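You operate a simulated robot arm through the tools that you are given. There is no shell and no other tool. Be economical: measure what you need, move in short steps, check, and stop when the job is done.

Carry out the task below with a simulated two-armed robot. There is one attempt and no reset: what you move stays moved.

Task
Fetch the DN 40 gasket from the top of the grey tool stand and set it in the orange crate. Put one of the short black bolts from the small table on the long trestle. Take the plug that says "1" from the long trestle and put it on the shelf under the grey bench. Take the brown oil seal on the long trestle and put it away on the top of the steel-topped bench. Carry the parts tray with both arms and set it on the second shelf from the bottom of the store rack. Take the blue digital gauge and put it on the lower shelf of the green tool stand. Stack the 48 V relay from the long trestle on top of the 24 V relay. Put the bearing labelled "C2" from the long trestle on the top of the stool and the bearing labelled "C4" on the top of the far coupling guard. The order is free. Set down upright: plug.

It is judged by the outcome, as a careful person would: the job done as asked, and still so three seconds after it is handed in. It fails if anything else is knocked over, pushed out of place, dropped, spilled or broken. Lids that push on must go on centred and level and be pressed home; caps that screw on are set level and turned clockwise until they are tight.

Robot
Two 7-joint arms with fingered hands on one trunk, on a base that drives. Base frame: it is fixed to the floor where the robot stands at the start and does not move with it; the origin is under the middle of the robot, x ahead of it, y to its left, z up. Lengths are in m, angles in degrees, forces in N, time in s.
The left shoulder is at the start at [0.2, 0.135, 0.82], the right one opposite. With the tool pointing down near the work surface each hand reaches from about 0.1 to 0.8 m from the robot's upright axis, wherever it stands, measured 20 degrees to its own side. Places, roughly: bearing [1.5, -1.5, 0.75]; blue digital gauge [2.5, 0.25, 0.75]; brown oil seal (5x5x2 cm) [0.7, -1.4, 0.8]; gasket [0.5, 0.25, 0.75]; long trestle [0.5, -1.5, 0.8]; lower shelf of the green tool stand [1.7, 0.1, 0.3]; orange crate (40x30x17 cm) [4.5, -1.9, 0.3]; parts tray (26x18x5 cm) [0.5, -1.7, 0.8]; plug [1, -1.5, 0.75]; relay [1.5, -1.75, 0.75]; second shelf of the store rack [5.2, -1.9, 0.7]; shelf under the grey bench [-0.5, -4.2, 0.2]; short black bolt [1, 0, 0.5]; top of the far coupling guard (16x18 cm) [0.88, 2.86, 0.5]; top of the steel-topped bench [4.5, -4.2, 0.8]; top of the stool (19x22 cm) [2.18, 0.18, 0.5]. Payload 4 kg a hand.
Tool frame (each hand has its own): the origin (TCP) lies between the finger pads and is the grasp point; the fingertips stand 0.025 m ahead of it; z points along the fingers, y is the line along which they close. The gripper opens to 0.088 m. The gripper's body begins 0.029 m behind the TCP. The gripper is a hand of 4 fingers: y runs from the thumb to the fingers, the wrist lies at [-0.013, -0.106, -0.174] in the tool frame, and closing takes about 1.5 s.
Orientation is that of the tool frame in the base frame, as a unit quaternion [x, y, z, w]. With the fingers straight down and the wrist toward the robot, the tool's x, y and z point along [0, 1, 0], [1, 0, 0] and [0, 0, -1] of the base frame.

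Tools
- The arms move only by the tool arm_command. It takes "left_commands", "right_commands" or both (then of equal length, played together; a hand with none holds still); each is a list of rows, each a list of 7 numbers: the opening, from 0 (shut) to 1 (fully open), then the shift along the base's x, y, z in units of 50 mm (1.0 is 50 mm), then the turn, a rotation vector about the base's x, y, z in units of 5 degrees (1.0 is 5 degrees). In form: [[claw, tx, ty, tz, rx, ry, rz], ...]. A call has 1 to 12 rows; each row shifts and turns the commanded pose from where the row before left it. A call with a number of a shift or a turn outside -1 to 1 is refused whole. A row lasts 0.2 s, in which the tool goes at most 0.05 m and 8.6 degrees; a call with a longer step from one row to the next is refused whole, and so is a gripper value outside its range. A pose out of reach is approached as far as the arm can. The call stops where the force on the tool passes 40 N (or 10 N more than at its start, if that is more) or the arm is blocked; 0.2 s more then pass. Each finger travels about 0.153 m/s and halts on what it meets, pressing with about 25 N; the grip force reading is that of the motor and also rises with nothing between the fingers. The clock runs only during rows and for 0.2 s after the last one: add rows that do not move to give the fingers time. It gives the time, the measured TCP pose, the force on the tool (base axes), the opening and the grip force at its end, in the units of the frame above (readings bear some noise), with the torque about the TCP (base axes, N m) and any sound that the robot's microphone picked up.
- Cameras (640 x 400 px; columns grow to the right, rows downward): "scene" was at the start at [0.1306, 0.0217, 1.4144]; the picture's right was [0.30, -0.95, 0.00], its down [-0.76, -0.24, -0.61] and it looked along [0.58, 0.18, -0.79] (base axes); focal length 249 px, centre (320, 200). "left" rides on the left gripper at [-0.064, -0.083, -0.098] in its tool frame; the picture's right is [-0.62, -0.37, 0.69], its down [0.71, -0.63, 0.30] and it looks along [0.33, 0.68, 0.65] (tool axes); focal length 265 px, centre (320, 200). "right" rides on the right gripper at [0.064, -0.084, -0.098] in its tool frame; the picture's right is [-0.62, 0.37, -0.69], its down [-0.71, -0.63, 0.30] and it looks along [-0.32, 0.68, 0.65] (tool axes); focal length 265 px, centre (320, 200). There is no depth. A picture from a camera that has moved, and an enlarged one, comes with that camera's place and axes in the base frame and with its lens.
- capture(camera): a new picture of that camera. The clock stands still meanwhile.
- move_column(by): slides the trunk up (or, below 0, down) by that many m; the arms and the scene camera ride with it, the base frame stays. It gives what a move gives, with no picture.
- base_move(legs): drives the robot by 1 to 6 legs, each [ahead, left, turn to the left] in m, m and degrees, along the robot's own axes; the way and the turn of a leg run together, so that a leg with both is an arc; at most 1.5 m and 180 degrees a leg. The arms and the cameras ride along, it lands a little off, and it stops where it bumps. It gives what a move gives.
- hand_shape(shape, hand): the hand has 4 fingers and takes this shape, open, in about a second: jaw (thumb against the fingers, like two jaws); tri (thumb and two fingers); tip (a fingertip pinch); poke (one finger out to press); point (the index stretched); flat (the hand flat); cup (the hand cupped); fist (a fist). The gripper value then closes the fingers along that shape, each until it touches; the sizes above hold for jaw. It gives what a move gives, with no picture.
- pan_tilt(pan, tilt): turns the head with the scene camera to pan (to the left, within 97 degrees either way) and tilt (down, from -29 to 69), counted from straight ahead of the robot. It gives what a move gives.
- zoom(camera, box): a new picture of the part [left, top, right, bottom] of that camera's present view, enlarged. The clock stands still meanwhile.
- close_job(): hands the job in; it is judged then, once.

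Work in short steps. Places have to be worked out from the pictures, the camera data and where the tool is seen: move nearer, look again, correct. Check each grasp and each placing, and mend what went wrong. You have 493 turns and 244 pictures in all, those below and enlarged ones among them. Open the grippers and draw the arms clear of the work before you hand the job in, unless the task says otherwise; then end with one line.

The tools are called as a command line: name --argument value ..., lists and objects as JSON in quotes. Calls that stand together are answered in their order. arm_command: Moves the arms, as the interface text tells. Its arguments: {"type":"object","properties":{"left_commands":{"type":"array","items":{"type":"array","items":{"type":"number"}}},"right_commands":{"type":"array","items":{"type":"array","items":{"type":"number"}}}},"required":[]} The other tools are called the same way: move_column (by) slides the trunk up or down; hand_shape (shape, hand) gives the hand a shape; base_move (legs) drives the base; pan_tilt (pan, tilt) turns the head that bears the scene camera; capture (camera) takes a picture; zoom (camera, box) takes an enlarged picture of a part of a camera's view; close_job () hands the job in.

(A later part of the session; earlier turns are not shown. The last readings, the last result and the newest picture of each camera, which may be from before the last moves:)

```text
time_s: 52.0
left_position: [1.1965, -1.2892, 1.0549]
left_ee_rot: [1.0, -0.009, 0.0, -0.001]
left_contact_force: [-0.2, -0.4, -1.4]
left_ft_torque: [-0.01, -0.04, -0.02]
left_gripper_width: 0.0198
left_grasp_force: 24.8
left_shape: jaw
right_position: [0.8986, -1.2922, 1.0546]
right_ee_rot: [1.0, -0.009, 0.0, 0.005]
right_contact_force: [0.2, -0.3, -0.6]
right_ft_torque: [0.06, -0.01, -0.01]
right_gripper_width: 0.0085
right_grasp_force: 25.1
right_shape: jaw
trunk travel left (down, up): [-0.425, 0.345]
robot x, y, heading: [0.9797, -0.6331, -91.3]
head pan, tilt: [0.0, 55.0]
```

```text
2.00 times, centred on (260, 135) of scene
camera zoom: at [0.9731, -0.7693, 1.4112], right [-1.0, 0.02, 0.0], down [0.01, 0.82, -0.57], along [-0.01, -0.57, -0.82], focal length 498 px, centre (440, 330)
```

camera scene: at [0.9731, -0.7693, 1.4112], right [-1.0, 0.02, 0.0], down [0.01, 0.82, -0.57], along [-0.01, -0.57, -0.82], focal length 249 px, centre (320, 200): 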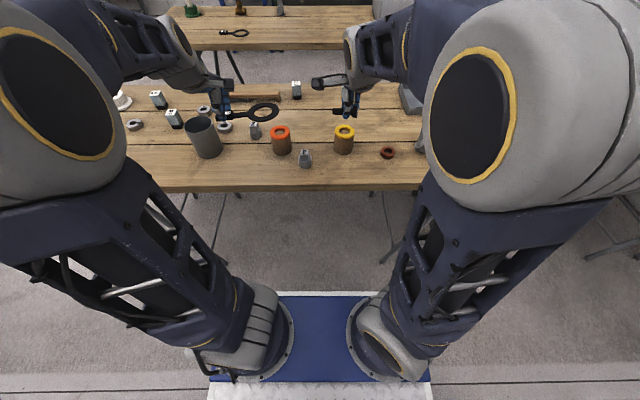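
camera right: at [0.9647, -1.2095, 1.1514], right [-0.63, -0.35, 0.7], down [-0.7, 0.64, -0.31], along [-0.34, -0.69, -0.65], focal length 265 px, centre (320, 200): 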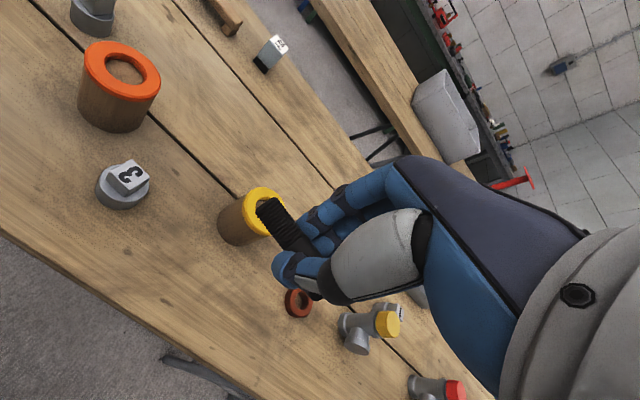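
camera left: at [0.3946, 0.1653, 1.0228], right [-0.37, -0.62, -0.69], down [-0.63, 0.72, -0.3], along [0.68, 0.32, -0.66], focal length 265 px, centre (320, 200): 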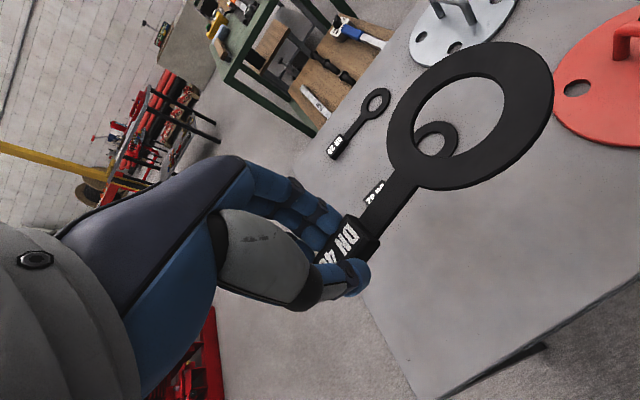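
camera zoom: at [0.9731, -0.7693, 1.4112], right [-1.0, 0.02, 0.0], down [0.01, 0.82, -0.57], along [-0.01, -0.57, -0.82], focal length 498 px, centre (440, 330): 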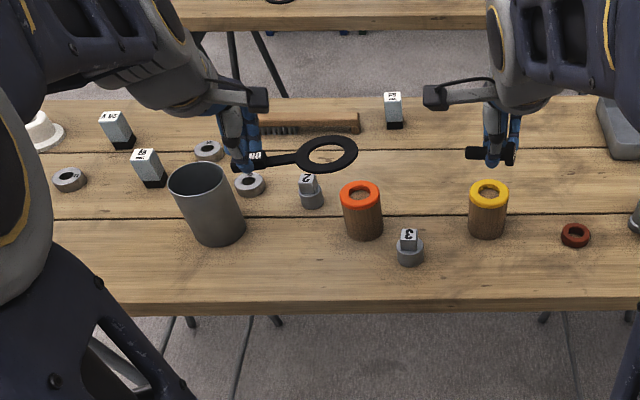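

The "3" and "2" plugs are seen; "1" must be elsewhere on the trestle. I set the bolt down at a free spot near (0.84, -1.32).

arm_command --right_commands '[[0, -0.6, -0.28, 0, 0, 0, 0], [0, -0.6, -0.28, -0.95, 0, 0, 0], [0, 0, 0, -0.95, 0, 0, 0], [0, 0, 0, -0.95, 0, 0, 0], [0, 0, 0, -0.95, 0, 0, 0]]'

capture --camera "right"

```text
refused: row 2 steps farther than a row can; nothing moved
```

```text
212 pictures are left
camera right: at [0.9647, -1.2095, 1.1514], right [-0.63, -0.35, 0.7], down [-0.7, 0.64, -0.31], along [-0.34, -0.69, -0.65], focal length 265 px, centre (320, 200)
```

right: 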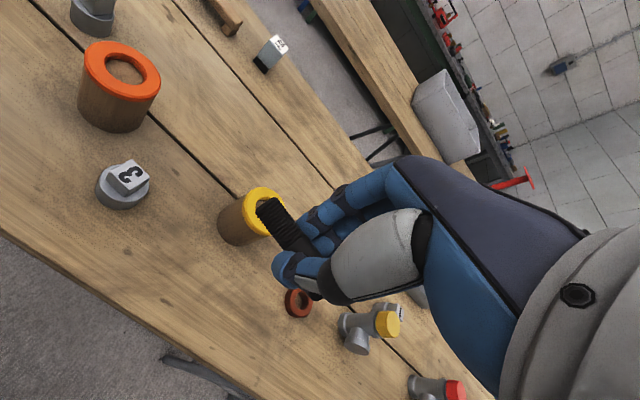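

The combined step was too long; I split it.

arm_command --right_commands '[[0, -0.6, -0.28, 0, 0, 0, 0], [0, -0.6, -0.28, 0, 0, 0, 0], [0, 0, 0, -0.95, 0, 0, 0], [0, 0, 0, -0.95, 0, 0, 0], [0, 0, 0, -0.95, 0, 0, 0], [0, 0, 0, -0.95, 0, 0, 0]]'

capture --camera "right"

```text
time_s: 53.4
left_position: [1.197, -1.2877, 1.0552]
left_ee_rot: [1.0, -0.009, 0.0, -0.001]
left_contact_force: [0.1, 0.0, -0.4]
left_ft_torque: [-0.01, -0.01, -0.01]
left_gripper_width: 0.0197
left_grasp_force: 25.2
left_shape: jaw
right_position: [0.8403, -1.3215, 0.8625]
right_ee_rot: [1.0, -0.009, 0.001, 0.007]
right_contact_force: [0.5, 0.9, -1.3]
right_ft_torque: [0.01, -0.02, -0.03]
right_gripper_width: 0.0088
right_grasp_force: 24.7
right_shape: jaw
trunk travel left (down, up): [-0.425, 0.345]
robot x, y, heading: [0.9764, -0.6336, -90.9]
head pan, tilt: [0.0, 55.0]
```

```text
211 pictures are left
camera right: at [0.9061, -1.2378, 0.9599], right [-0.63, -0.35, 0.7], down [-0.7, 0.64, -0.31], along [-0.34, -0.69, -0.64], focal length 265 px, centre (320, 200)
```

right: 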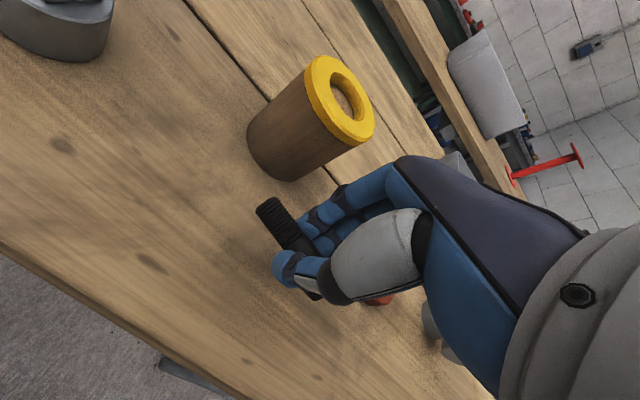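

arm_command --right_commands '[[0, 0, 0, -0.3, 0, 0, 0], [0, 0, 0, -0.1, 0, 0, 0], [0, 0, 0, -0.1, 0, 0, 0], [0, 0, 0, -0.1, 0, 0, 0], [0, 0, 0, -0.1, 0, 0, 0]]'

```text
time_s: 54.6
left_position: [1.1967, -1.2888, 1.056]
left_ee_rot: [1.0, -0.01, 0.0, -0.001]
left_contact_force: [-0.4, -0.2, -0.3]
left_ft_torque: [-0.01, -0.02, -0.03]
left_gripper_width: 0.02
left_grasp_force: 24.7
left_shape: jaw
right_position: [0.8381, -1.3221, 0.8284]
right_ee_rot: [1.0, -0.008, 0.001, 0.007]
right_contact_force: [0.4, 0.5, -0.7]
right_ft_torque: [-0.02, 0.01, 0.0]
right_gripper_width: 0.0089
right_grasp_force: 24.6
right_shape: jaw
trunk travel left (down, up): [-0.425, 0.345]
robot x, y, heading: [0.9747, -0.6334, -90.8]
head pan, tilt: [0.0, 55.0]
```

arm_command --right_commands '[[0, 0, 0, -0.08, 0, 0, 0], [0, 0, 0, -0.08, 0, 0, 0], [0, 0, 0, -0.08, 0, 0, 0], [0, 0, 0, -0.08, 0, 0, 0]]'

capture --camera "right"

```text
time_s: 55.3
left_position: [1.1962, -1.288, 1.0564]
left_ee_rot: [1.0, -0.008, -0.001, 0.0]
left_contact_force: [0.7, -0.2, -1.1]
left_ft_torque: [-0.02, -0.02, -0.02]
left_gripper_width: 0.0199
left_grasp_force: 24.8
left_shape: jaw
right_position: [0.8375, -1.3225, 0.8256]
right_ee_rot: [1.0, -0.011, 0.0, 0.015]
right_contact_force: [0.4, 6.4, 18.4]
right_ft_torque: [0.24, -0.08, 0.01]
right_gripper_width: 0.011
right_grasp_force: 24.5
right_shape: jaw
trunk travel left (down, up): [-0.425, 0.345]
robot x, y, heading: [0.9797, -0.6341, -90.9]
head pan, tilt: [0.0, 55.0]
stopped in row 3 (right hand): the force on the tool passed its limit at 46 N (the readings are from after the stop); the commanded pose is now the measured one
```

```text
210 pictures are left
camera right: at [0.9046, -1.2393, 0.9218], right [-0.63, -0.34, 0.7], down [-0.7, 0.64, -0.32], along [-0.34, -0.7, -0.63], focal length 265 px, centre (320, 200)
```

right: 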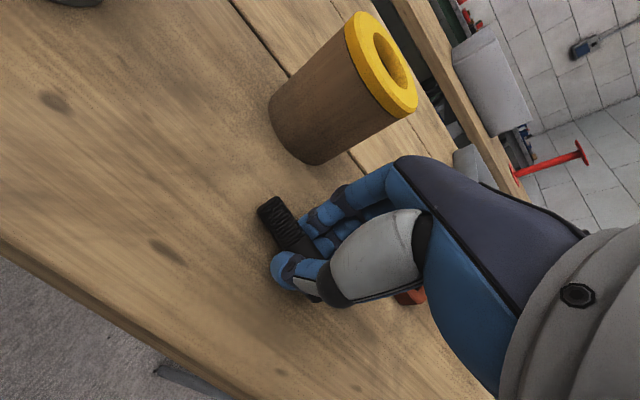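

Contact with the trestle. I open partly and lift away.

arm_command --right_commands '[[0.4, 0, 0, 0.03, 0, 0, 0], [0.4, 0, 0, 0, 0, 0, 0], [0.4, 0, 0, 0, 0, 0, 0], [0.4, 0, 0, 0.3, 0, 0, 0], [0.4, 0, 0, 0.7, 0, 0, 0], [0.6, 0, 0, 0.9, 0, 0, 0]]'

capture --camera "right"

```text
time_s: 56.7
left_position: [1.1965, -1.2894, 1.056]
left_ee_rot: [1.0, -0.009, 0.0, -0.001]
left_contact_force: [0.1, -0.1, -0.9]
left_ft_torque: [0.03, -0.01, -0.01]
left_gripper_width: 0.02
left_grasp_force: 24.9
left_shape: jaw
right_position: [0.8385, -1.3213, 0.9196]
right_ee_rot: [1.0, -0.011, 0.001, 0.012]
right_contact_force: [0.0, 0.4, 0.5]
right_ft_torque: [-0.02, -0.03, 0.01]
right_gripper_width: 0.0526
right_grasp_force: 0.1
right_shape: jaw
trunk travel left (down, up): [-0.425, 0.345]
robot x, y, heading: [0.973, -0.6394, -91.1]
head pan, tilt: [0.0, 55.0]
```

```text
209 pictures are left
camera right: at [0.9053, -1.2376, 1.0168], right [-0.63, -0.34, 0.7], down [-0.7, 0.64, -0.32], along [-0.34, -0.69, -0.64], focal length 265 px, centre (320, 200)
```

right: 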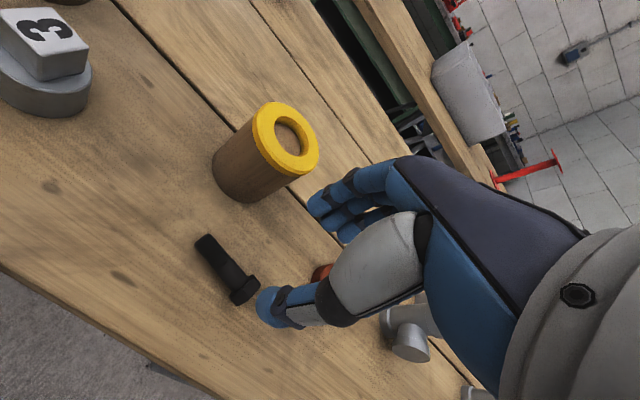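

Bolt placed. Next the brown oil seal at about (0.732, -1.383): moving the right hand above it.

arm_command --right_commands '[[1, -0.7, -0.41, 0, 0, 0, 0], [1, -0.7, -0.41, 0, 0, 0, 0], [1, -0.7, -0.41, -0.4, 0, 0, 0]]'

capture --camera "right"

```text
time_s: 57.5
left_position: [1.1958, -1.2884, 1.0558]
left_ee_rot: [1.0, -0.008, 0.0, -0.001]
left_contact_force: [-0.3, 0.2, -1.0]
left_ft_torque: [-0.02, 0.0, -0.04]
left_gripper_width: 0.0202
left_grasp_force: 25.5
left_shape: jaw
right_position: [0.7333, -1.3843, 0.8984]
right_ee_rot: [1.0, -0.01, 0.001, 0.013]
right_contact_force: [0.3, -0.2, -0.3]
right_ft_torque: [0.0, -0.01, 0.04]
right_gripper_width: 0.0877
right_grasp_force: 0.1
right_shape: jaw
trunk travel left (down, up): [-0.425, 0.345]
robot x, y, heading: [0.9729, -0.6376, -90.9]
head pan, tilt: [0.0, 55.0]
```

```text
208 pictures are left
camera right: at [0.7999, -1.3002, 0.9945], right [-0.63, -0.34, 0.7], down [-0.7, 0.64, -0.32], along [-0.34, -0.69, -0.64], focal length 265 px, centre (320, 200)
```

right: 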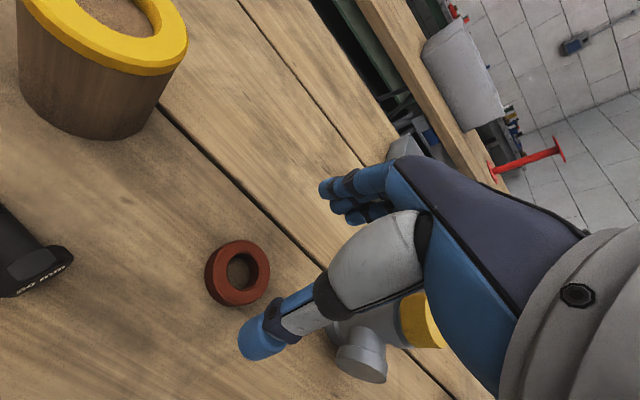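

arm_command --right_commands '[[1, 0, 0.06, -0.6, 0, 0, 0], [1, 0, 0, -0.6, 0, 0, 0], [1, 0, 0, -0.15, 0, 0, 0], [0, 0, 0, 0, 0, 0, 0], [0, 0, 0, 0, 0, 0, 0], [0, 0, 0, 0, 0, 0, 0], [0, 0, 0, 0, 0, 0, 0], [0, 0, 0, 0, 0, 0, 0]]'

capture --camera "right"

```text
time_s: 59.3
left_position: [1.1957, -1.2887, 1.0553]
left_ee_rot: [1.0, -0.009, 0.0, -0.001]
left_contact_force: [0.0, -0.7, -0.6]
left_ft_torque: [0.0, -0.03, 0.01]
left_gripper_width: 0.02
left_grasp_force: 24.9
left_shape: jaw
right_position: [0.7328, -1.3796, 0.8322]
right_ee_rot: [1.0, -0.01, 0.001, 0.012]
right_contact_force: [-0.8, 0.4, 0.1]
right_ft_torque: [-0.02, -0.01, 0.02]
right_gripper_width: 0.0385
right_grasp_force: 25.0
right_shape: jaw
trunk travel left (down, up): [-0.425, 0.345]
robot x, y, heading: [0.9752, -0.6392, -91.2]
head pan, tilt: [0.0, 55.0]
```

```text
207 pictures are left
camera right: at [0.8, -1.2962, 0.9284], right [-0.63, -0.34, 0.7], down [-0.7, 0.64, -0.32], along [-0.34, -0.69, -0.64], focal length 265 px, centre (320, 200)
```

right: 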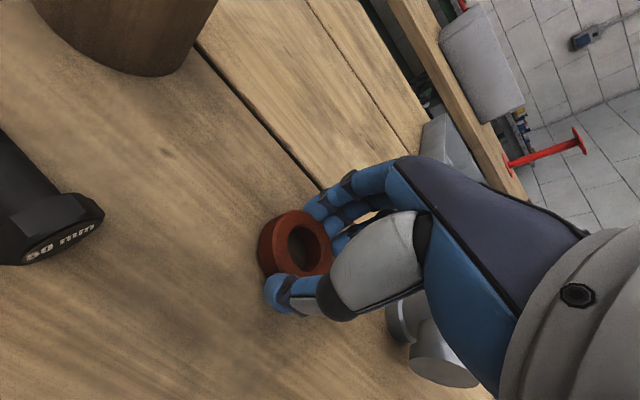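

Seal gripped. I lift it and drive toward the crate, pausing to look midway.

arm_command --right_commands '[[0, 0, 0, 0.5, 0, 0, 0], [0, 0, 0, 1, 0, 0, 0], [0, 0, 0, 1, 0, 0, 0], [0, 0, 0, 1, 0, 0, 0], [0, 0, 0, 1, 0, 0, 0]]'

base_move --legs '[[0, 0, 91], [1.45, 0, 0], [1.0, 0, 0]]'

pan_tilt --pan -40 --tilt 30

capture --camera "scene"

capture --camera "right"

```text
time_s: 60.5
left_position: [1.1949, -1.2891, 1.055]
left_ee_rot: [1.0, -0.008, 0.0, -0.001]
left_contact_force: [-0.4, 0.7, -0.1]
left_ft_torque: [0.04, -0.02, 0.0]
left_gripper_width: 0.0197
left_grasp_force: 25.6
left_shape: jaw
right_position: [0.7344, -1.3836, 1.0583]
right_ee_rot: [1.0, -0.01, 0.001, 0.011]
right_contact_force: [-1.1, 0.3, -0.2]
right_ft_torque: [-0.03, 0.0, -0.02]
right_gripper_width: 0.0382
right_grasp_force: 25.1
right_shape: jaw
trunk travel left (down, up): [-0.425, 0.345]
robot x, y, heading: [0.9774, -0.6368, -90.9]
head pan, tilt: [0.0, 55.0]
```

```text
time_s: 76.3
left_position: [4.0541, -0.3609, 1.0544]
left_ee_rot: [0.704, 0.71, -0.001, -0.001]
left_contact_force: [0.0, -0.2, -0.6]
left_ft_torque: [0.02, 0.02, -0.01]
left_gripper_width: 0.0191
left_grasp_force: 24.8
left_shape: jaw
right_position: [4.1595, -0.8211, 1.0585]
right_ee_rot: [0.705, 0.709, 0.009, 0.008]
right_contact_force: [-0.7, -0.2, -0.4]
right_ft_torque: [0.02, -0.02, 0.0]
right_gripper_width: 0.0377
right_grasp_force: 24.5
right_shape: jaw
trunk travel left (down, up): [-0.425, 0.345]
robot x, y, heading: [3.4078, -0.5961, 0.4]
head pan, tilt: [0.0, 55.0]
```

```text
time_s: 77.4
left_position: [4.0546, -0.3623, 1.0556]
left_ee_rot: [0.704, 0.71, -0.001, -0.001]
left_contact_force: [-0.3, -0.1, -0.1]
left_ft_torque: [0.04, 0.02, -0.03]
left_gripper_width: 0.0192
left_grasp_force: 25.8
left_shape: jaw
right_position: [4.1596, -0.821, 1.0573]
right_ee_rot: [0.706, 0.709, 0.009, 0.008]
right_contact_force: [0.3, 0.1, -0.4]
right_ft_torque: [0.03, -0.05, -0.02]
right_gripper_width: 0.0378
right_grasp_force: 24.5
right_shape: jaw
trunk travel left (down, up): [-0.425, 0.345]
robot x, y, heading: [3.4072, -0.5967, 0.4]
head pan, tilt: [-40.0, 30.0]
```

```text
206 pictures are left
camera scene: at [3.5365, -0.6559, 1.4472], right [-0.64, -0.77, 0.0], down [-0.39, 0.32, -0.87], along [0.67, -0.55, -0.5], focal length 249 px, centre (320, 200)
```

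scene: 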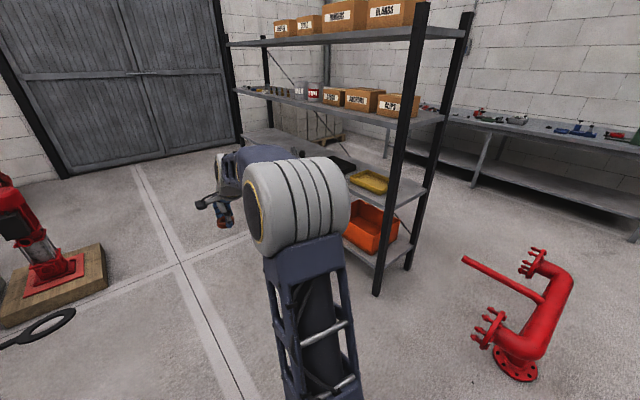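

```text
205 pictures are left
camera right: at [4.0736, -0.7569, 1.1543], right [0.35, -0.62, 0.7], down [-0.62, -0.72, -0.32], along [0.7, -0.32, -0.64], focal length 265 px, centre (320, 200)
```

right: 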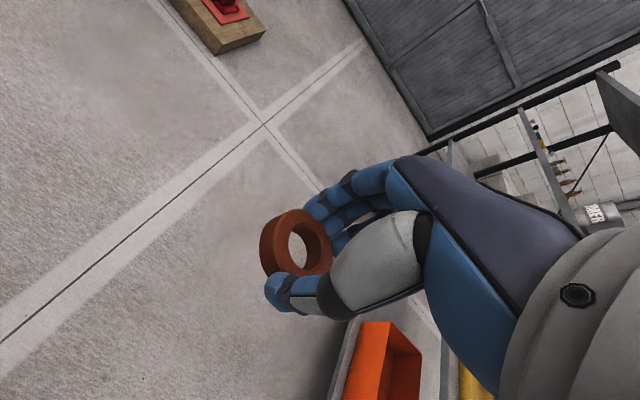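

The crate sits on the bottom shelf at the near end of the store rack. I drive in front of it and face it.

base_move --legs '[[1.05, 0, 0], [0, 0, -90]]'

pan_tilt --pan 0 --tilt 40

capture --camera "scene"

capture --camera "left"

```text
time_s: 86.6
left_position: [4.6963, -1.2414, 1.0556]
left_ee_rot: [1.0, 0.005, 0.0, -0.001]
left_contact_force: [-0.3, 0.2, -0.3]
left_ft_torque: [-0.01, -0.01, 0.01]
left_gripper_width: 0.019
left_grasp_force: 25.4
left_shape: jaw
right_position: [4.2387, -1.347, 1.0573]
right_ee_rot: [1.0, 0.004, 0.001, 0.012]
right_contact_force: [0.3, -0.6, -0.9]
right_ft_torque: [0.02, 0.02, 0.0]
right_gripper_width: 0.0376
right_grasp_force: 24.9
right_shape: jaw
trunk travel left (down, up): [-0.425, 0.345]
robot x, y, heading: [4.4607, -0.5963, -89.6]
head pan, tilt: [-40.0, 30.0]
```

```text
time_s: 87.7
left_position: [4.6964, -1.241, 1.0557]
left_ee_rot: [1.0, 0.005, 0.001, 0.0]
left_contact_force: [0.8, -0.1, -0.4]
left_ft_torque: [0.02, -0.04, 0.01]
left_gripper_width: 0.0191
left_grasp_force: 25.1
left_shape: jaw
right_position: [4.2377, -1.3472, 1.0582]
right_ee_rot: [1.0, 0.004, 0.001, 0.012]
right_contact_force: [-0.5, 0.8, 0.3]
right_ft_torque: [0.0, -0.03, 0.0]
right_gripper_width: 0.0374
right_grasp_force: 25.1
right_shape: jaw
trunk travel left (down, up): [-0.425, 0.345]
robot x, y, heading: [4.461, -0.5917, -89.4]
head pan, tilt: [0.0, 40.0]
```

```text
204 pictures are left
camera scene: at [4.4597, -0.7403, 1.4319], right [-1.0, -0.01, 0.0], down [0.0, 0.64, -0.77], along [0.01, -0.77, -0.64], focal length 249 px, centre (320, 200)
```

scene: 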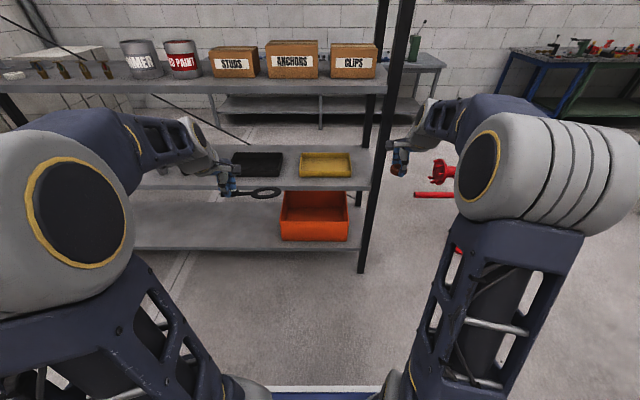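

```text
203 pictures are left
camera left: at [4.6314, -1.1594, 1.153], right [-0.62, 0.36, -0.69], down [0.71, 0.64, -0.3], along [0.33, -0.68, -0.65], focal length 265 px, centre (320, 200)
```

left: 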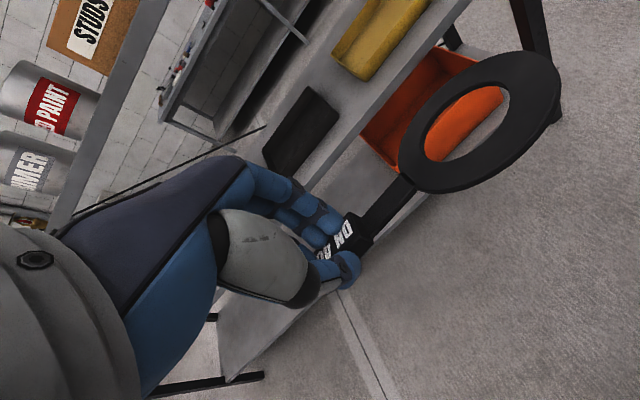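

The crate floor is around z 0.24 under a shelf at about 0.68, so I'll go in with the hand tilted. In free space I first tilt the left tool 60° forward and draw the right hand back.

arm_command --left_commands '[[0, 0, 0, 0, -1, 0, 0], [0, 0, 0, 0, -1, 0, 0], [0, 0, 0, 0, -1, 0, 0], [0, 0, 0, 0, -1, 0, 0], [0, 0, 0, 0, -1, 0, 0], [0, 0, 0, 0, -1, 0, 0], [0, 0, 0, 0, -1, 0, 0], [0, 0, 0, 0, -1, 0, 0], [0, 0, 0, 0, -1, 0, 0], [0, 0, 0, 0, -1, 0, 0], [0, 0, 0, 0, -1, 0, 0], [0, 0, 0, 0, -1, 0, 0]]' --right_commands '[[0, 0, 0.33, 0, 0, 0, 0], [0, 0, 0.33, 0, 0, 0, 0], [0, 0, 0.33, 0, 0, 0, 0], [0, 0, 0.33, 0, 0, 0, 0], [0, 0, 0.33, 0, 0, 0, 0], [0, 0, 0.33, 0, 0, 0, 0], [0, 0, 0.33, 0, 0, 0, 0], [0, 0, 0.33, 0, 0, 0, 0], [0, 0, 0.33, 0, 0, 0, 0], [0, 0, 0.33, 0, 0, 0, 0], [0, 0, 0.33, 0, 0, 0, 0], [0, 0, 0.33, 0, 0, 0, 0]]'

arm_command --left_commands '[[0, 0, 0, 0, 0, -0.974, -0.5625], [0, 0, 0, 0, 0, -0.974, -0.5625], [0, 0, 0, 0, 0, -0.974, -0.5625], [0, 0, 0, 0, 0, -0.974, -0.5625], [0, 0, 0, 0, 0, -0.974, -0.5625], [0, 0, 0, 0, 0, -0.974, -0.5625], [0, 0, 0, 0, 0, -0.974, -0.5625], [0, 0, 0, 0, 0, -0.974, -0.5625]]'

arm_command --left_commands '[[0, 0, 0, 0, 0, -0.974, -0.5625], [0, 0, 0, 0, 0, -0.974, -0.5625], [0, 0, 0, 0, 0, -0.974, -0.5625], [0, 0, 0, 0, 0, -0.974, -0.5625], [0, 0, 0, 0, 0, -0.974, -0.5625], [0, 0, 0, 0, 0, -0.974, -0.5625], [0, 0, 0, 0, 0, -0.974, -0.5625], [0, 0, 0, 0, 0, -0.974, -0.5625]]'

capture --camera "scene"

```text
time_s: 90.2
left_position: [4.6956, -1.2411, 1.0552]
left_ee_rot: [0.866, 0.003, -0.002, 0.5]
left_contact_force: [-0.4, -0.5, -0.9]
left_ft_torque: [0.03, -0.04, 0.01]
left_gripper_width: 0.0192
left_grasp_force: 25.0
left_shape: jaw
right_position: [4.2395, -1.1501, 1.0574]
right_ee_rot: [1.0, 0.003, 0.002, 0.012]
right_contact_force: [-0.2, -0.2, 0.0]
right_ft_torque: [0.0, 0.0, 0.0]
right_gripper_width: 0.0374
right_grasp_force: 25.4
right_shape: jaw
trunk travel left (down, up): [-0.425, 0.345]
robot x, y, heading: [4.46, -0.5955, -89.4]
head pan, tilt: [0.0, 40.0]
```

```text
time_s: 92.0
left_position: [4.6962, -1.2418, 1.0558]
left_ee_rot: [0.801, -0.329, 0.189, 0.462]
left_contact_force: [-0.5, 0.7, -1.0]
left_ft_torque: [0.04, -0.04, 0.0]
left_gripper_width: 0.0192
left_grasp_force: 24.5
left_shape: jaw
right_position: [4.239, -1.1487, 1.0579]
right_ee_rot: [1.0, 0.003, 0.001, 0.012]
right_contact_force: [0.1, 0.5, -0.5]
right_ft_torque: [-0.04, -0.02, 0.0]
right_gripper_width: 0.0375
right_grasp_force: 25.0
right_shape: jaw
trunk travel left (down, up): [-0.425, 0.345]
robot x, y, heading: [4.4602, -0.5931, -89.5]
head pan, tilt: [0.0, 40.0]
```

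```text
time_s: 93.8
left_position: [4.6674, -1.3006, 1.1084]
left_ee_rot: [0.617, -0.609, 0.352, 0.353]
left_contact_force: [0.0, -0.1, -0.9]
left_ft_torque: [-0.02, 0.01, -0.01]
left_gripper_width: 0.0192
left_grasp_force: 25.6
left_shape: jaw
left hand out of reach, approached as far as the arm can: row 4, 5, 6, 7, 8
right_position: [4.2401, -1.1501, 1.0565]
right_ee_rot: [1.0, 0.003, 0.001, 0.013]
right_contact_force: [-0.5, 0.3, -0.8]
right_ft_torque: [0.02, 0.01, -0.01]
right_gripper_width: 0.0377
right_grasp_force: 25.1
right_shape: jaw
trunk travel left (down, up): [-0.425, 0.345]
robot x, y, heading: [4.456, -0.5957, -89.7]
head pan, tilt: [0.0, 40.0]
```

```text
202 pictures are left
camera scene: at [4.4598, -0.7403, 1.4319], right [-1.0, -0.01, 0.0], down [-0.01, 0.64, -0.77], along [0.01, -0.77, -0.64], focal length 249 px, centre (320, 200)
```

scene: 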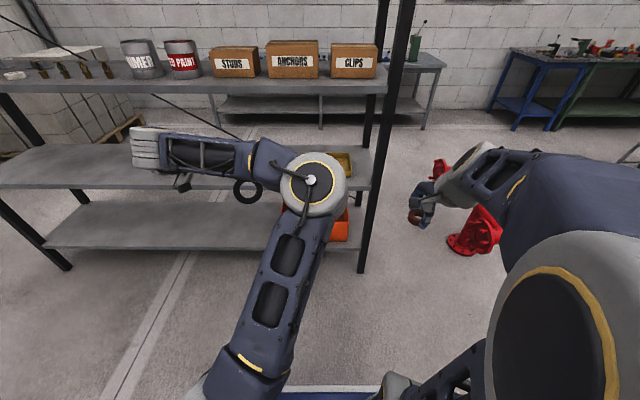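

The orientation is reached but the arm is folded. I extend the hand forward in free space to see whether the arm opens up.

arm_command --left_commands '[[0, 0, -0.8, 0, 0, 0, 0], [0, 0, -0.8, 0, 0, 0, 0], [0, 0, -0.8, -0.3, 0, 0, 0], [0, 0, -0.8, -0.3, 0, 0, 0], [0, 0, 0, -0.4, 0, 0, 0]]'

capture --camera "scene"

capture --camera "left"

```text
time_s: 95.0
left_position: [4.6681, -1.4606, 1.0592]
left_ee_rot: [0.615, -0.609, 0.353, 0.355]
left_contact_force: [-0.1, 0.3, -1.0]
left_ft_torque: [0.0, 0.0, -0.01]
left_gripper_width: 0.0193
left_grasp_force: 24.9
left_shape: jaw
right_position: [4.2379, -1.1494, 1.0585]
right_ee_rot: [1.0, 0.002, 0.0, 0.012]
right_contact_force: [-0.3, 0.8, 0.3]
right_ft_torque: [-0.03, -0.02, -0.01]
right_gripper_width: 0.0375
right_grasp_force: 25.5
right_shape: jaw
trunk travel left (down, up): [-0.425, 0.345]
robot x, y, heading: [4.4615, -0.5965, -89.5]
head pan, tilt: [0.0, 40.0]
```

```text
201 pictures are left
camera scene: at [4.4597, -0.7402, 1.432], right [-1.0, -0.01, 0.0], down [-0.01, 0.64, -0.77], along [0.01, -0.77, -0.64], focal length 249 px, centre (320, 200)
```

scene: 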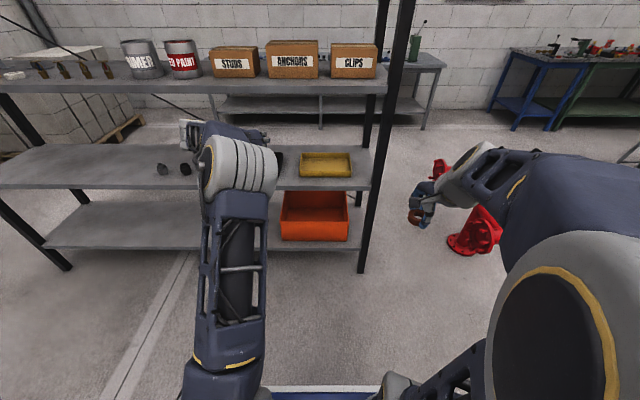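

```text
200 pictures are left
camera left: at [4.751, -1.3448, 1.0505], right [0.36, -0.29, -0.89], down [0.64, -0.62, 0.46], along [-0.68, -0.73, -0.04], focal length 265 px, centre (320, 200)
```

left: 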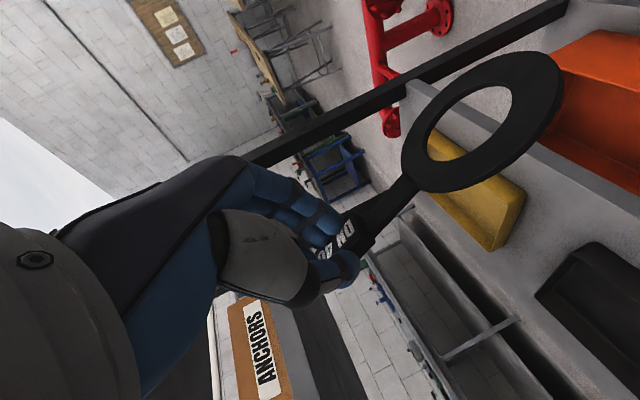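

The arm is now extended well. I lower the trunk to bring the hand to crate level.

move_column --by -0.4

capture --camera "scene"

capture --camera "left"

```text
time_s: 98.9
left_position: [4.6685, -1.462, 0.658]
left_ee_rot: [0.615, -0.61, 0.353, 0.354]
left_contact_force: [0.2, -0.5, 0.0]
left_ft_torque: [-0.02, -0.01, 0.0]
left_gripper_width: 0.0192
left_grasp_force: 25.3
left_shape: jaw
right_position: [4.239, -1.1494, 0.6578]
right_ee_rot: [1.0, 0.004, 0.001, 0.012]
right_contact_force: [0.0, 0.1, -0.3]
right_ft_torque: [0.0, 0.03, 0.01]
right_gripper_width: 0.0376
right_grasp_force: 25.0
right_shape: jaw
trunk travel left (down, up): [-0.025, 0.745]
robot x, y, heading: [4.4595, -0.5967, -89.6]
head pan, tilt: [0.0, 40.0]
```

```text
199 pictures are left
camera scene: at [4.4598, -0.7403, 1.032], right [-1.0, -0.01, 0.0], down [-0.01, 0.64, -0.77], along [0.01, -0.77, -0.64], focal length 249 px, centre (320, 200)
```

scene: 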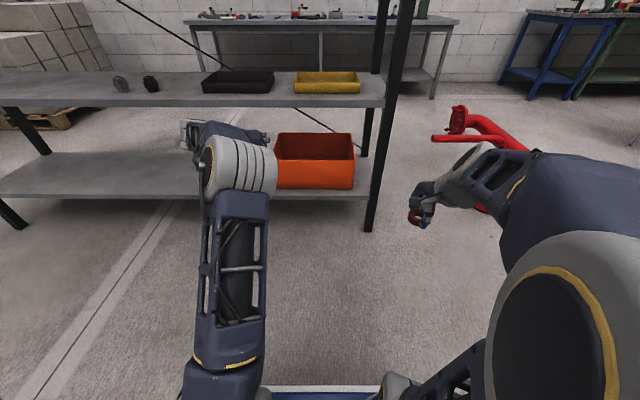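

```text
198 pictures are left
camera left: at [4.7512, -1.3445, 0.6503], right [0.36, -0.29, -0.89], down [0.64, -0.62, 0.46], along [-0.68, -0.73, -0.04], focal length 265 px, centre (320, 200)
```

left: 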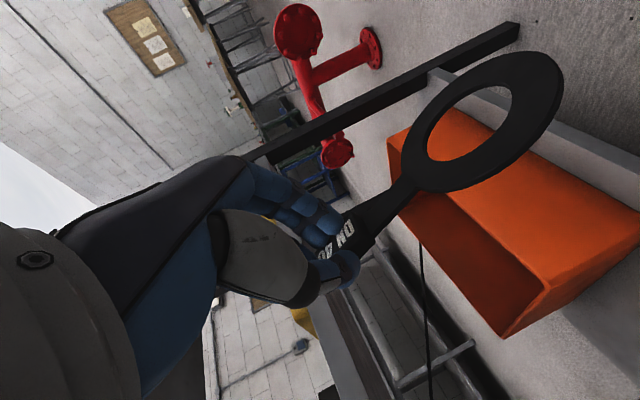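

Crate: x 4.31–4.69, y −1.77 to −2.07, floor ~0.25, rim ~0.42. I shift the hand to x 4.50, z 0.565 in front of the rack, then drive closer.

arm_command --left_commands '[[0, -0.8, 0, -0.46, 0, 0, 0], [0, -0.85, 0, -0.46, 0, 0, 0], [0, -0.85, 0, -0.46, 0, 0, 0], [0, -0.85, 0, -0.46, 0, 0, 0]]'

base_move --legs '[[0.2, 0, 0]]'

capture --camera "scene"

```text
time_s: 99.9
left_position: [4.502, -1.4603, 0.5642]
left_ee_rot: [0.615, -0.609, 0.353, 0.355]
left_contact_force: [-0.2, 0.0, -1.6]
left_ft_torque: [0.03, -0.02, 0.01]
left_gripper_width: 0.0192
left_grasp_force: 25.3
left_shape: jaw
right_position: [4.2397, -1.1498, 0.6577]
right_ee_rot: [1.0, 0.003, 0.001, 0.013]
right_contact_force: [0.2, 0.9, -1.0]
right_ft_torque: [0.01, -0.03, -0.03]
right_gripper_width: 0.0373
right_grasp_force: 24.7
right_shape: jaw
trunk travel left (down, up): [-0.025, 0.745]
robot x, y, heading: [4.4567, -0.595, -89.7]
head pan, tilt: [0.0, 40.0]
```

```text
time_s: 101.5
left_position: [4.5063, -1.6631, 0.5656]
left_ee_rot: [0.616, -0.608, 0.354, 0.354]
left_contact_force: [-0.3, -0.2, -0.3]
left_ft_torque: [0.0, 0.06, 0.01]
left_gripper_width: 0.0191
left_grasp_force: 25.0
left_shape: jaw
right_position: [4.2421, -1.3503, 0.6574]
right_ee_rot: [1.0, 0.004, 0.001, 0.012]
right_contact_force: [0.3, 0.6, -0.4]
right_ft_torque: [-0.03, 0.02, 0.02]
right_gripper_width: 0.0377
right_grasp_force: 25.1
right_shape: jaw
trunk travel left (down, up): [-0.025, 0.745]
robot x, y, heading: [4.4617, -0.798, -89.3]
head pan, tilt: [0.0, 40.0]
```

```text
197 pictures are left
camera scene: at [4.462, -0.9419, 1.0319], right [-1.0, -0.01, 0.0], down [-0.01, 0.64, -0.77], along [0.01, -0.77, -0.64], focal length 249 px, centre (320, 200)
```

scene: 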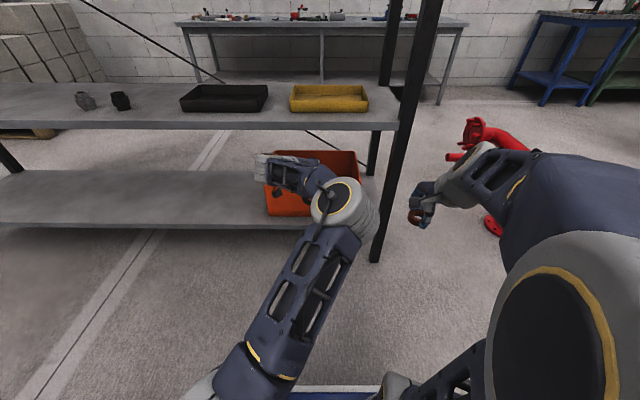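

Good clearance. I extend the hand into the rack over the crate front edge.

arm_command --left_commands '[[0, 0, -0.8, 0, 0, 0, 0], [0, 0, -0.8, 0, 0, 0, 0], [0, 0, -0.8, 0, 0, 0, 0], [0, 0, -0.8, 0, 0, 0, 0], [0, 0, -0.8, 0, 0, 0, 0]]'

capture --camera "scene"

capture --camera "left"

```text
time_s: 102.7
left_position: [4.5099, -1.8149, 0.5602]
left_ee_rot: [0.618, -0.609, 0.352, 0.353]
left_contact_force: [-1.0, -0.2, 0.7]
left_ft_torque: [0.02, 0.01, 0.01]
left_gripper_width: 0.0152
left_grasp_force: 25.2
left_shape: jaw
left hand out of reach, approached as far as the arm can: row 4, 5
right_position: [4.2425, -1.3525, 0.6567]
right_ee_rot: [1.0, 0.005, 0.001, 0.012]
right_contact_force: [-0.6, 0.2, -0.2]
right_ft_torque: [0.04, 0.01, -0.01]
right_gripper_width: 0.0374
right_grasp_force: 25.7
right_shape: jaw
trunk travel left (down, up): [-0.025, 0.745]
robot x, y, heading: [4.46, -0.8018, -89.3]
head pan, tilt: [0.0, 40.0]
```

```text
196 pictures are left
camera scene: at [4.4621, -0.9418, 1.0315], right [-1.0, -0.01, 0.0], down [-0.01, 0.64, -0.77], along [0.01, -0.77, -0.64], focal length 249 px, centre (320, 200)
```

scene: 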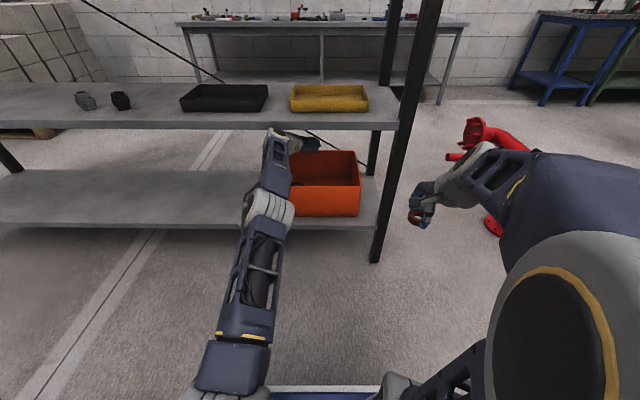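

```text
195 pictures are left
camera left: at [4.5913, -1.6972, 0.5538], right [0.36, -0.28, -0.89], down [0.64, -0.62, 0.46], along [-0.68, -0.74, -0.04], focal length 265 px, centre (320, 200)
```

left: 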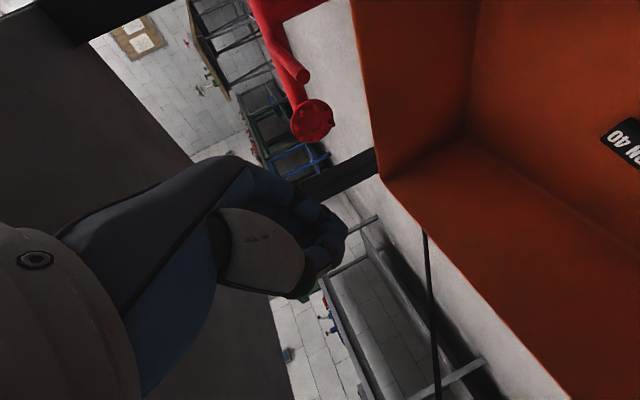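

The gasket has slipped out and its tag appears inside the crate. I withdraw the hand and check how it lies.

arm_command --left_commands '[[0, 0, 0.8, 0, 0, 0, 0], [0, 0, 0.8, 0, 0, 0, 0], [0, 0, 0.8, 0, 0, 0, 0], [0, 0, 0.8, 0, 0, 0, 0], [0, 0, 0.8, 0, 0, 0, 0]]'

capture --camera "left"

zoom --camera "scene" --box '[230, 120, 400, 240]'

```text
time_s: 103.9
left_position: [4.509, -1.612, 0.5654]
left_ee_rot: [0.616, -0.608, 0.353, 0.356]
left_contact_force: [0.3, 1.3, -0.1]
left_ft_torque: [0.0, 0.03, 0.0]
left_gripper_width: 0.015
left_grasp_force: 25.0
left_shape: jaw
right_position: [4.2426, -1.3512, 0.6584]
right_ee_rot: [1.0, 0.004, 0.001, 0.012]
right_contact_force: [-0.3, 0.7, -1.1]
right_ft_torque: [0.01, 0.0, 0.02]
right_gripper_width: 0.0376
right_grasp_force: 25.0
right_shape: jaw
trunk travel left (down, up): [-0.025, 0.745]
robot x, y, heading: [4.4608, -0.7936, -89.4]
head pan, tilt: [0.0, 40.0]
```

```text
194 pictures are left
camera left: at [4.5908, -1.4951, 0.5569], right [0.36, -0.29, -0.89], down [0.64, -0.62, 0.46], along [-0.68, -0.73, -0.04], focal length 265 px, centre (320, 200)
```

left: 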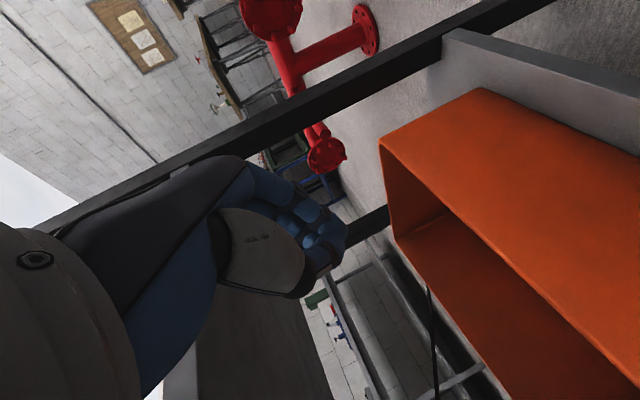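

```text
3.33 times, centred on (315, 180) of scene
camera zoom: at [4.4621, -0.9419, 1.032], right [-1.0, -0.01, 0.0], down [-0.01, 0.64, -0.77], along [0.01, -0.77, -0.64], focal length 831 px, centre (337, 267)
```

zoom: 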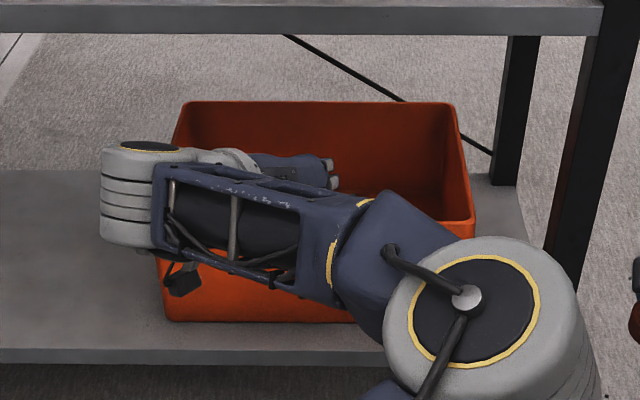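

I back away and raise the trunk to look into the crate.

base_move --legs '[[-0.3, 0, 0]]'

move_column --by 0.4

zoom --camera "scene" --box '[230, 130, 400, 270]'

```text
time_s: 105.9
left_position: [4.5032, -1.3135, 0.5642]
left_ee_rot: [0.615, -0.61, 0.352, 0.354]
left_contact_force: [0.5, 0.6, -0.1]
left_ft_torque: [0.03, 0.04, 0.01]
left_gripper_width: 0.0152
left_grasp_force: 25.0
left_shape: jaw
right_position: [4.2382, -1.052, 0.6574]
right_ee_rot: [1.0, 0.003, 0.001, 0.012]
right_contact_force: [0.0, 0.0, -0.1]
right_ft_torque: [0.02, -0.01, 0.0]
right_gripper_width: 0.0376
right_grasp_force: 25.4
right_shape: jaw
trunk travel left (down, up): [-0.025, 0.745]
robot x, y, heading: [4.4576, -0.5, -89.4]
head pan, tilt: [0.0, 40.0]
```

```text
time_s: 109.8
left_position: [4.5037, -1.3143, 0.9655]
left_ee_rot: [0.615, -0.61, 0.352, 0.355]
left_contact_force: [-0.1, 0.3, 0.1]
left_ft_torque: [0.02, 0.01, 0.03]
left_gripper_width: 0.0155
left_grasp_force: 24.9
left_shape: jaw
right_position: [4.2379, -1.0518, 1.057]
right_ee_rot: [1.0, 0.003, 0.001, 0.012]
right_contact_force: [0.5, 0.1, -0.5]
right_ft_torque: [-0.01, 0.03, 0.0]
right_gripper_width: 0.0378
right_grasp_force: 25.3
right_shape: jaw
trunk travel left (down, up): [-0.425, 0.345]
robot x, y, heading: [4.4576, -0.4982, -89.5]
head pan, tilt: [0.0, 40.0]
```

```text
2.86 times, centred on (315, 200) of scene
camera zoom: at [4.4588, -0.6428, 1.4319], right [-1.0, -0.01, 0.0], down [0.0, 0.64, -0.77], along [0.01, -0.77, -0.64], focal length 712 px, centre (334, 200)
```

zoom: 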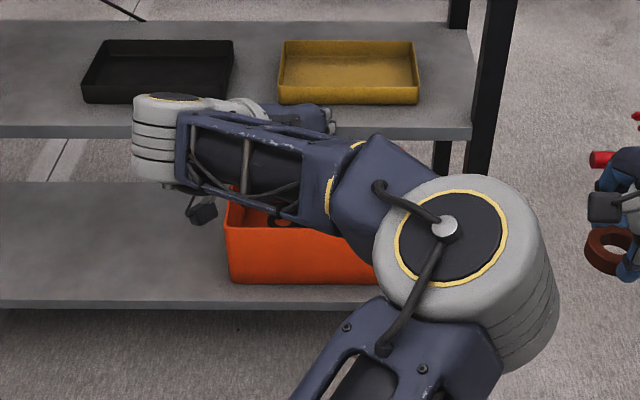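

I unwind the left wrist to pointing down and move that arm aside.

arm_command --left_commands '[[0, 0.3, 0, 0, 0, 0.974, 0.5625], [0, 0.3, 0, 0, 0, 0.974, 0.5625], [0, 0.3, 0, 0, 0, 0.974, 0.5625], [0, 0.3, 0, 0, 0, 0.974, 0.5625], [0, 0.3, 0, 0, 0, 0.974, 0.5625], [0, 0.3, 0, 0, 0, 0.974, 0.5625], [0, 0.3, 0, 0, 0, 0.974, 0.5625], [0, 0.3, 0, 0, 0, 0.974, 0.5625]]'

arm_command --left_commands '[[0, 0.3, 0, 0, 0, 0.974, 0.5625], [0, 0.3, 0, 0, 0, 0.974, 0.5625], [0, 0.3, 0, 0, 0, 0.974, 0.5625], [0, 0.3, 0, 0, 0, 0.974, 0.5625], [0, 0.3, 0, 0, 0, 0.974, 0.5625], [0, 0.3, 0, 0, 0, 0.974, 0.5625], [0, 0.3, 0, 0, 0, 0.974, 0.5625], [0, 0.3, 0, 0, 0, 0.974, 0.5625]]'

arm_command --left_commands '[[0, 0, 0.2, 0.2, 1, 0, 0], [0, 0, 0.2, 0.2, 1, 0, 0], [0, 0, 0.2, 0.2, 1, 0, 0], [0, 0, 0.2, 0.2, 1, 0, 0], [0, 0, 0.2, 0.2, 1, 0, 0], [0, 0, 0.2, 0.2, 1, 0, 0], [0, 0, 0.2, 0, 1, 0, 0], [0, 0, 0.2, 0, 1, 0, 0], [0, 0, 0.2, 0, 1, 0, 0], [0, 0, 0.2, 0, 1, 0, 0], [0, 0, 0, 0, 1, 0, 0], [0, 0, 0, 0, 1, 0, 0]]'

capture --camera "scene"

zoom --camera "scene" --box '[230, 130, 400, 270]'

```text
time_s: 111.5
left_position: [4.6243, -1.3138, 0.9638]
left_ee_rot: [0.801, -0.328, 0.188, 0.464]
left_contact_force: [-1.1, 0.5, -0.1]
left_ft_torque: [0.0, 0.0, 0.01]
left_gripper_width: 0.0148
left_grasp_force: 25.1
left_shape: jaw
right_position: [4.2372, -1.0518, 1.056]
right_ee_rot: [1.0, 0.002, 0.001, 0.012]
right_contact_force: [0.9, -0.2, -0.7]
right_ft_torque: [-0.01, 0.02, 0.01]
right_gripper_width: 0.0375
right_grasp_force: 24.7
right_shape: jaw
trunk travel left (down, up): [-0.425, 0.345]
robot x, y, heading: [4.4576, -0.4933, -89.5]
head pan, tilt: [0.0, 40.0]
```

```text
time_s: 113.3
left_position: [4.7439, -1.3143, 0.9644]
left_ee_rot: [0.866, 0.003, -0.002, 0.499]
left_contact_force: [-0.1, -0.4, -0.7]
left_ft_torque: [0.0, 0.0, 0.05]
left_gripper_width: 0.0152
left_grasp_force: 25.1
left_shape: jaw
right_position: [4.2378, -1.0512, 1.0575]
right_ee_rot: [1.0, 0.003, 0.001, 0.012]
right_contact_force: [0.0, 0.6, -0.7]
right_ft_torque: [-0.05, -0.01, -0.01]
right_gripper_width: 0.0374
right_grasp_force: 25.0
right_shape: jaw
trunk travel left (down, up): [-0.425, 0.345]
robot x, y, heading: [4.46, -0.4973, -89.6]
head pan, tilt: [0.0, 40.0]
```

```text
time_s: 116.0
left_position: [4.7453, -1.2131, 1.0241]
left_ee_rot: [1.0, 0.004, 0.001, -0.001]
left_contact_force: [0.2, -0.5, 0.2]
left_ft_torque: [0.01, 0.0, 0.02]
left_gripper_width: 0.0152
left_grasp_force: 26.0
left_shape: jaw
right_position: [4.238, -1.0511, 1.0567]
right_ee_rot: [1.0, 0.002, 0.001, 0.012]
right_contact_force: [-0.4, -0.9, -0.9]
right_ft_torque: [-0.01, 0.0, -0.02]
right_gripper_width: 0.0377
right_grasp_force: 24.6
right_shape: jaw
trunk travel left (down, up): [-0.425, 0.345]
robot x, y, heading: [4.4553, -0.494, -89.6]
head pan, tilt: [0.0, 40.0]
```

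```text
191 pictures are left
camera scene: at [4.4588, -0.6427, 1.4319], right [-1.0, -0.01, 0.0], down [0.0, 0.64, -0.77], along [0.01, -0.77, -0.64], focal length 249 px, centre (320, 200)
```

scene: 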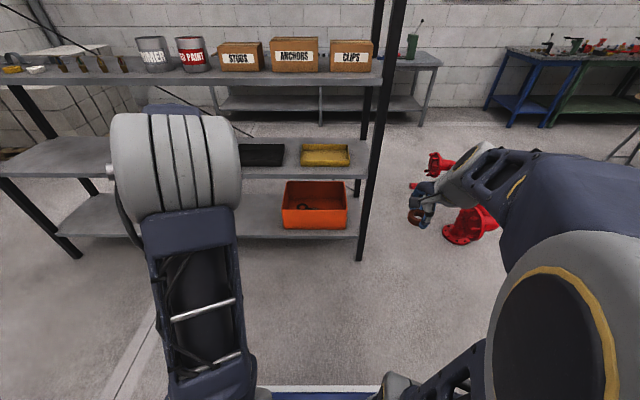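

```text
2.86 times, centred on (315, 200) of scene
camera zoom: at [4.4588, -0.6427, 1.4319], right [-1.0, -0.01, 0.0], down [0.0, 0.64, -0.77], along [0.01, -0.77, -0.64], focal length 712 px, centre (334, 200)
```

zoom: 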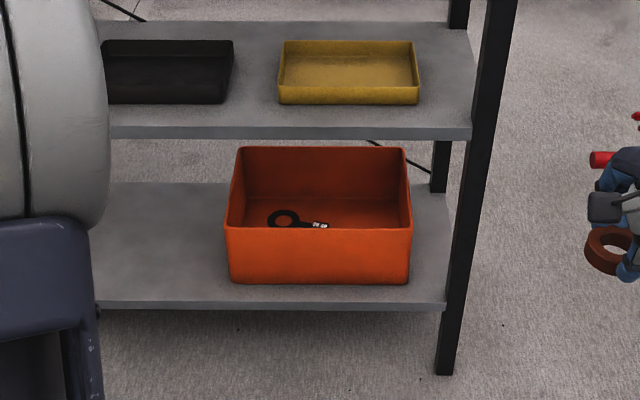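

The DN 40 gasket lies flat in the crate. Now the oil seal: I drive around the red pipe stand to the steel-topped bench.

base_move --legs '[[0, -1.2, 0], [0, -0.63, 0]]'

pan_tilt --pan 10 --tilt 25

capture --camera "scene"

```text
time_s: 125.2
left_position: [2.8895, -1.2303, 1.0236]
left_ee_rot: [1.0, -0.003, 0.001, 0.0]
left_contact_force: [-0.4, 0.4, -0.3]
left_ft_torque: [-0.03, -0.02, -0.01]
left_gripper_width: 0.0151
left_grasp_force: 24.6
left_shape: jaw
right_position: [2.3861, -1.0619, 1.0576]
right_ee_rot: [1.0, -0.004, 0.0, 0.012]
right_contact_force: [0.5, 0.6, 0.6]
right_ft_torque: [0.01, 0.03, 0.01]
right_gripper_width: 0.0373
right_grasp_force: 24.7
right_shape: jaw
trunk travel left (down, up): [-0.425, 0.345]
robot x, y, heading: [2.6142, -0.5103, -90.4]
head pan, tilt: [0.0, 40.0]
```

```text
time_s: 126.0
left_position: [2.8906, -1.2312, 1.0242]
left_ee_rot: [1.0, -0.003, 0.0, 0.0]
left_contact_force: [-0.5, 0.4, 0.7]
left_ft_torque: [-0.01, 0.04, 0.02]
left_gripper_width: 0.0149
left_grasp_force: 24.5
left_shape: jaw
right_position: [2.3851, -1.0617, 1.057]
right_ee_rot: [1.0, -0.002, 0.002, 0.012]
right_contact_force: [0.1, 0.2, 0.2]
right_ft_torque: [0.0, -0.02, 0.03]
right_gripper_width: 0.0375
right_grasp_force: 24.9
right_shape: jaw
trunk travel left (down, up): [-0.425, 0.345]
robot x, y, heading: [2.6116, -0.5108, -90.2]
head pan, tilt: [10.0, 25.0]
```

```text
189 pictures are left
camera scene: at [2.6275, -0.6619, 1.4552], right [-0.99, -0.17, 0.0], down [-0.07, 0.42, -0.91], along [0.15, -0.89, -0.42], focal length 249 px, centre (320, 200)
```

scene: 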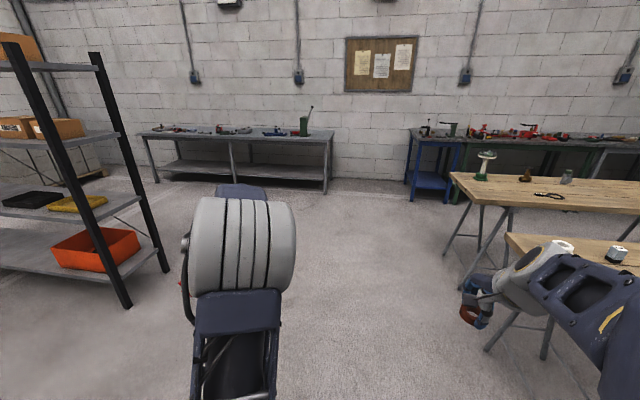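

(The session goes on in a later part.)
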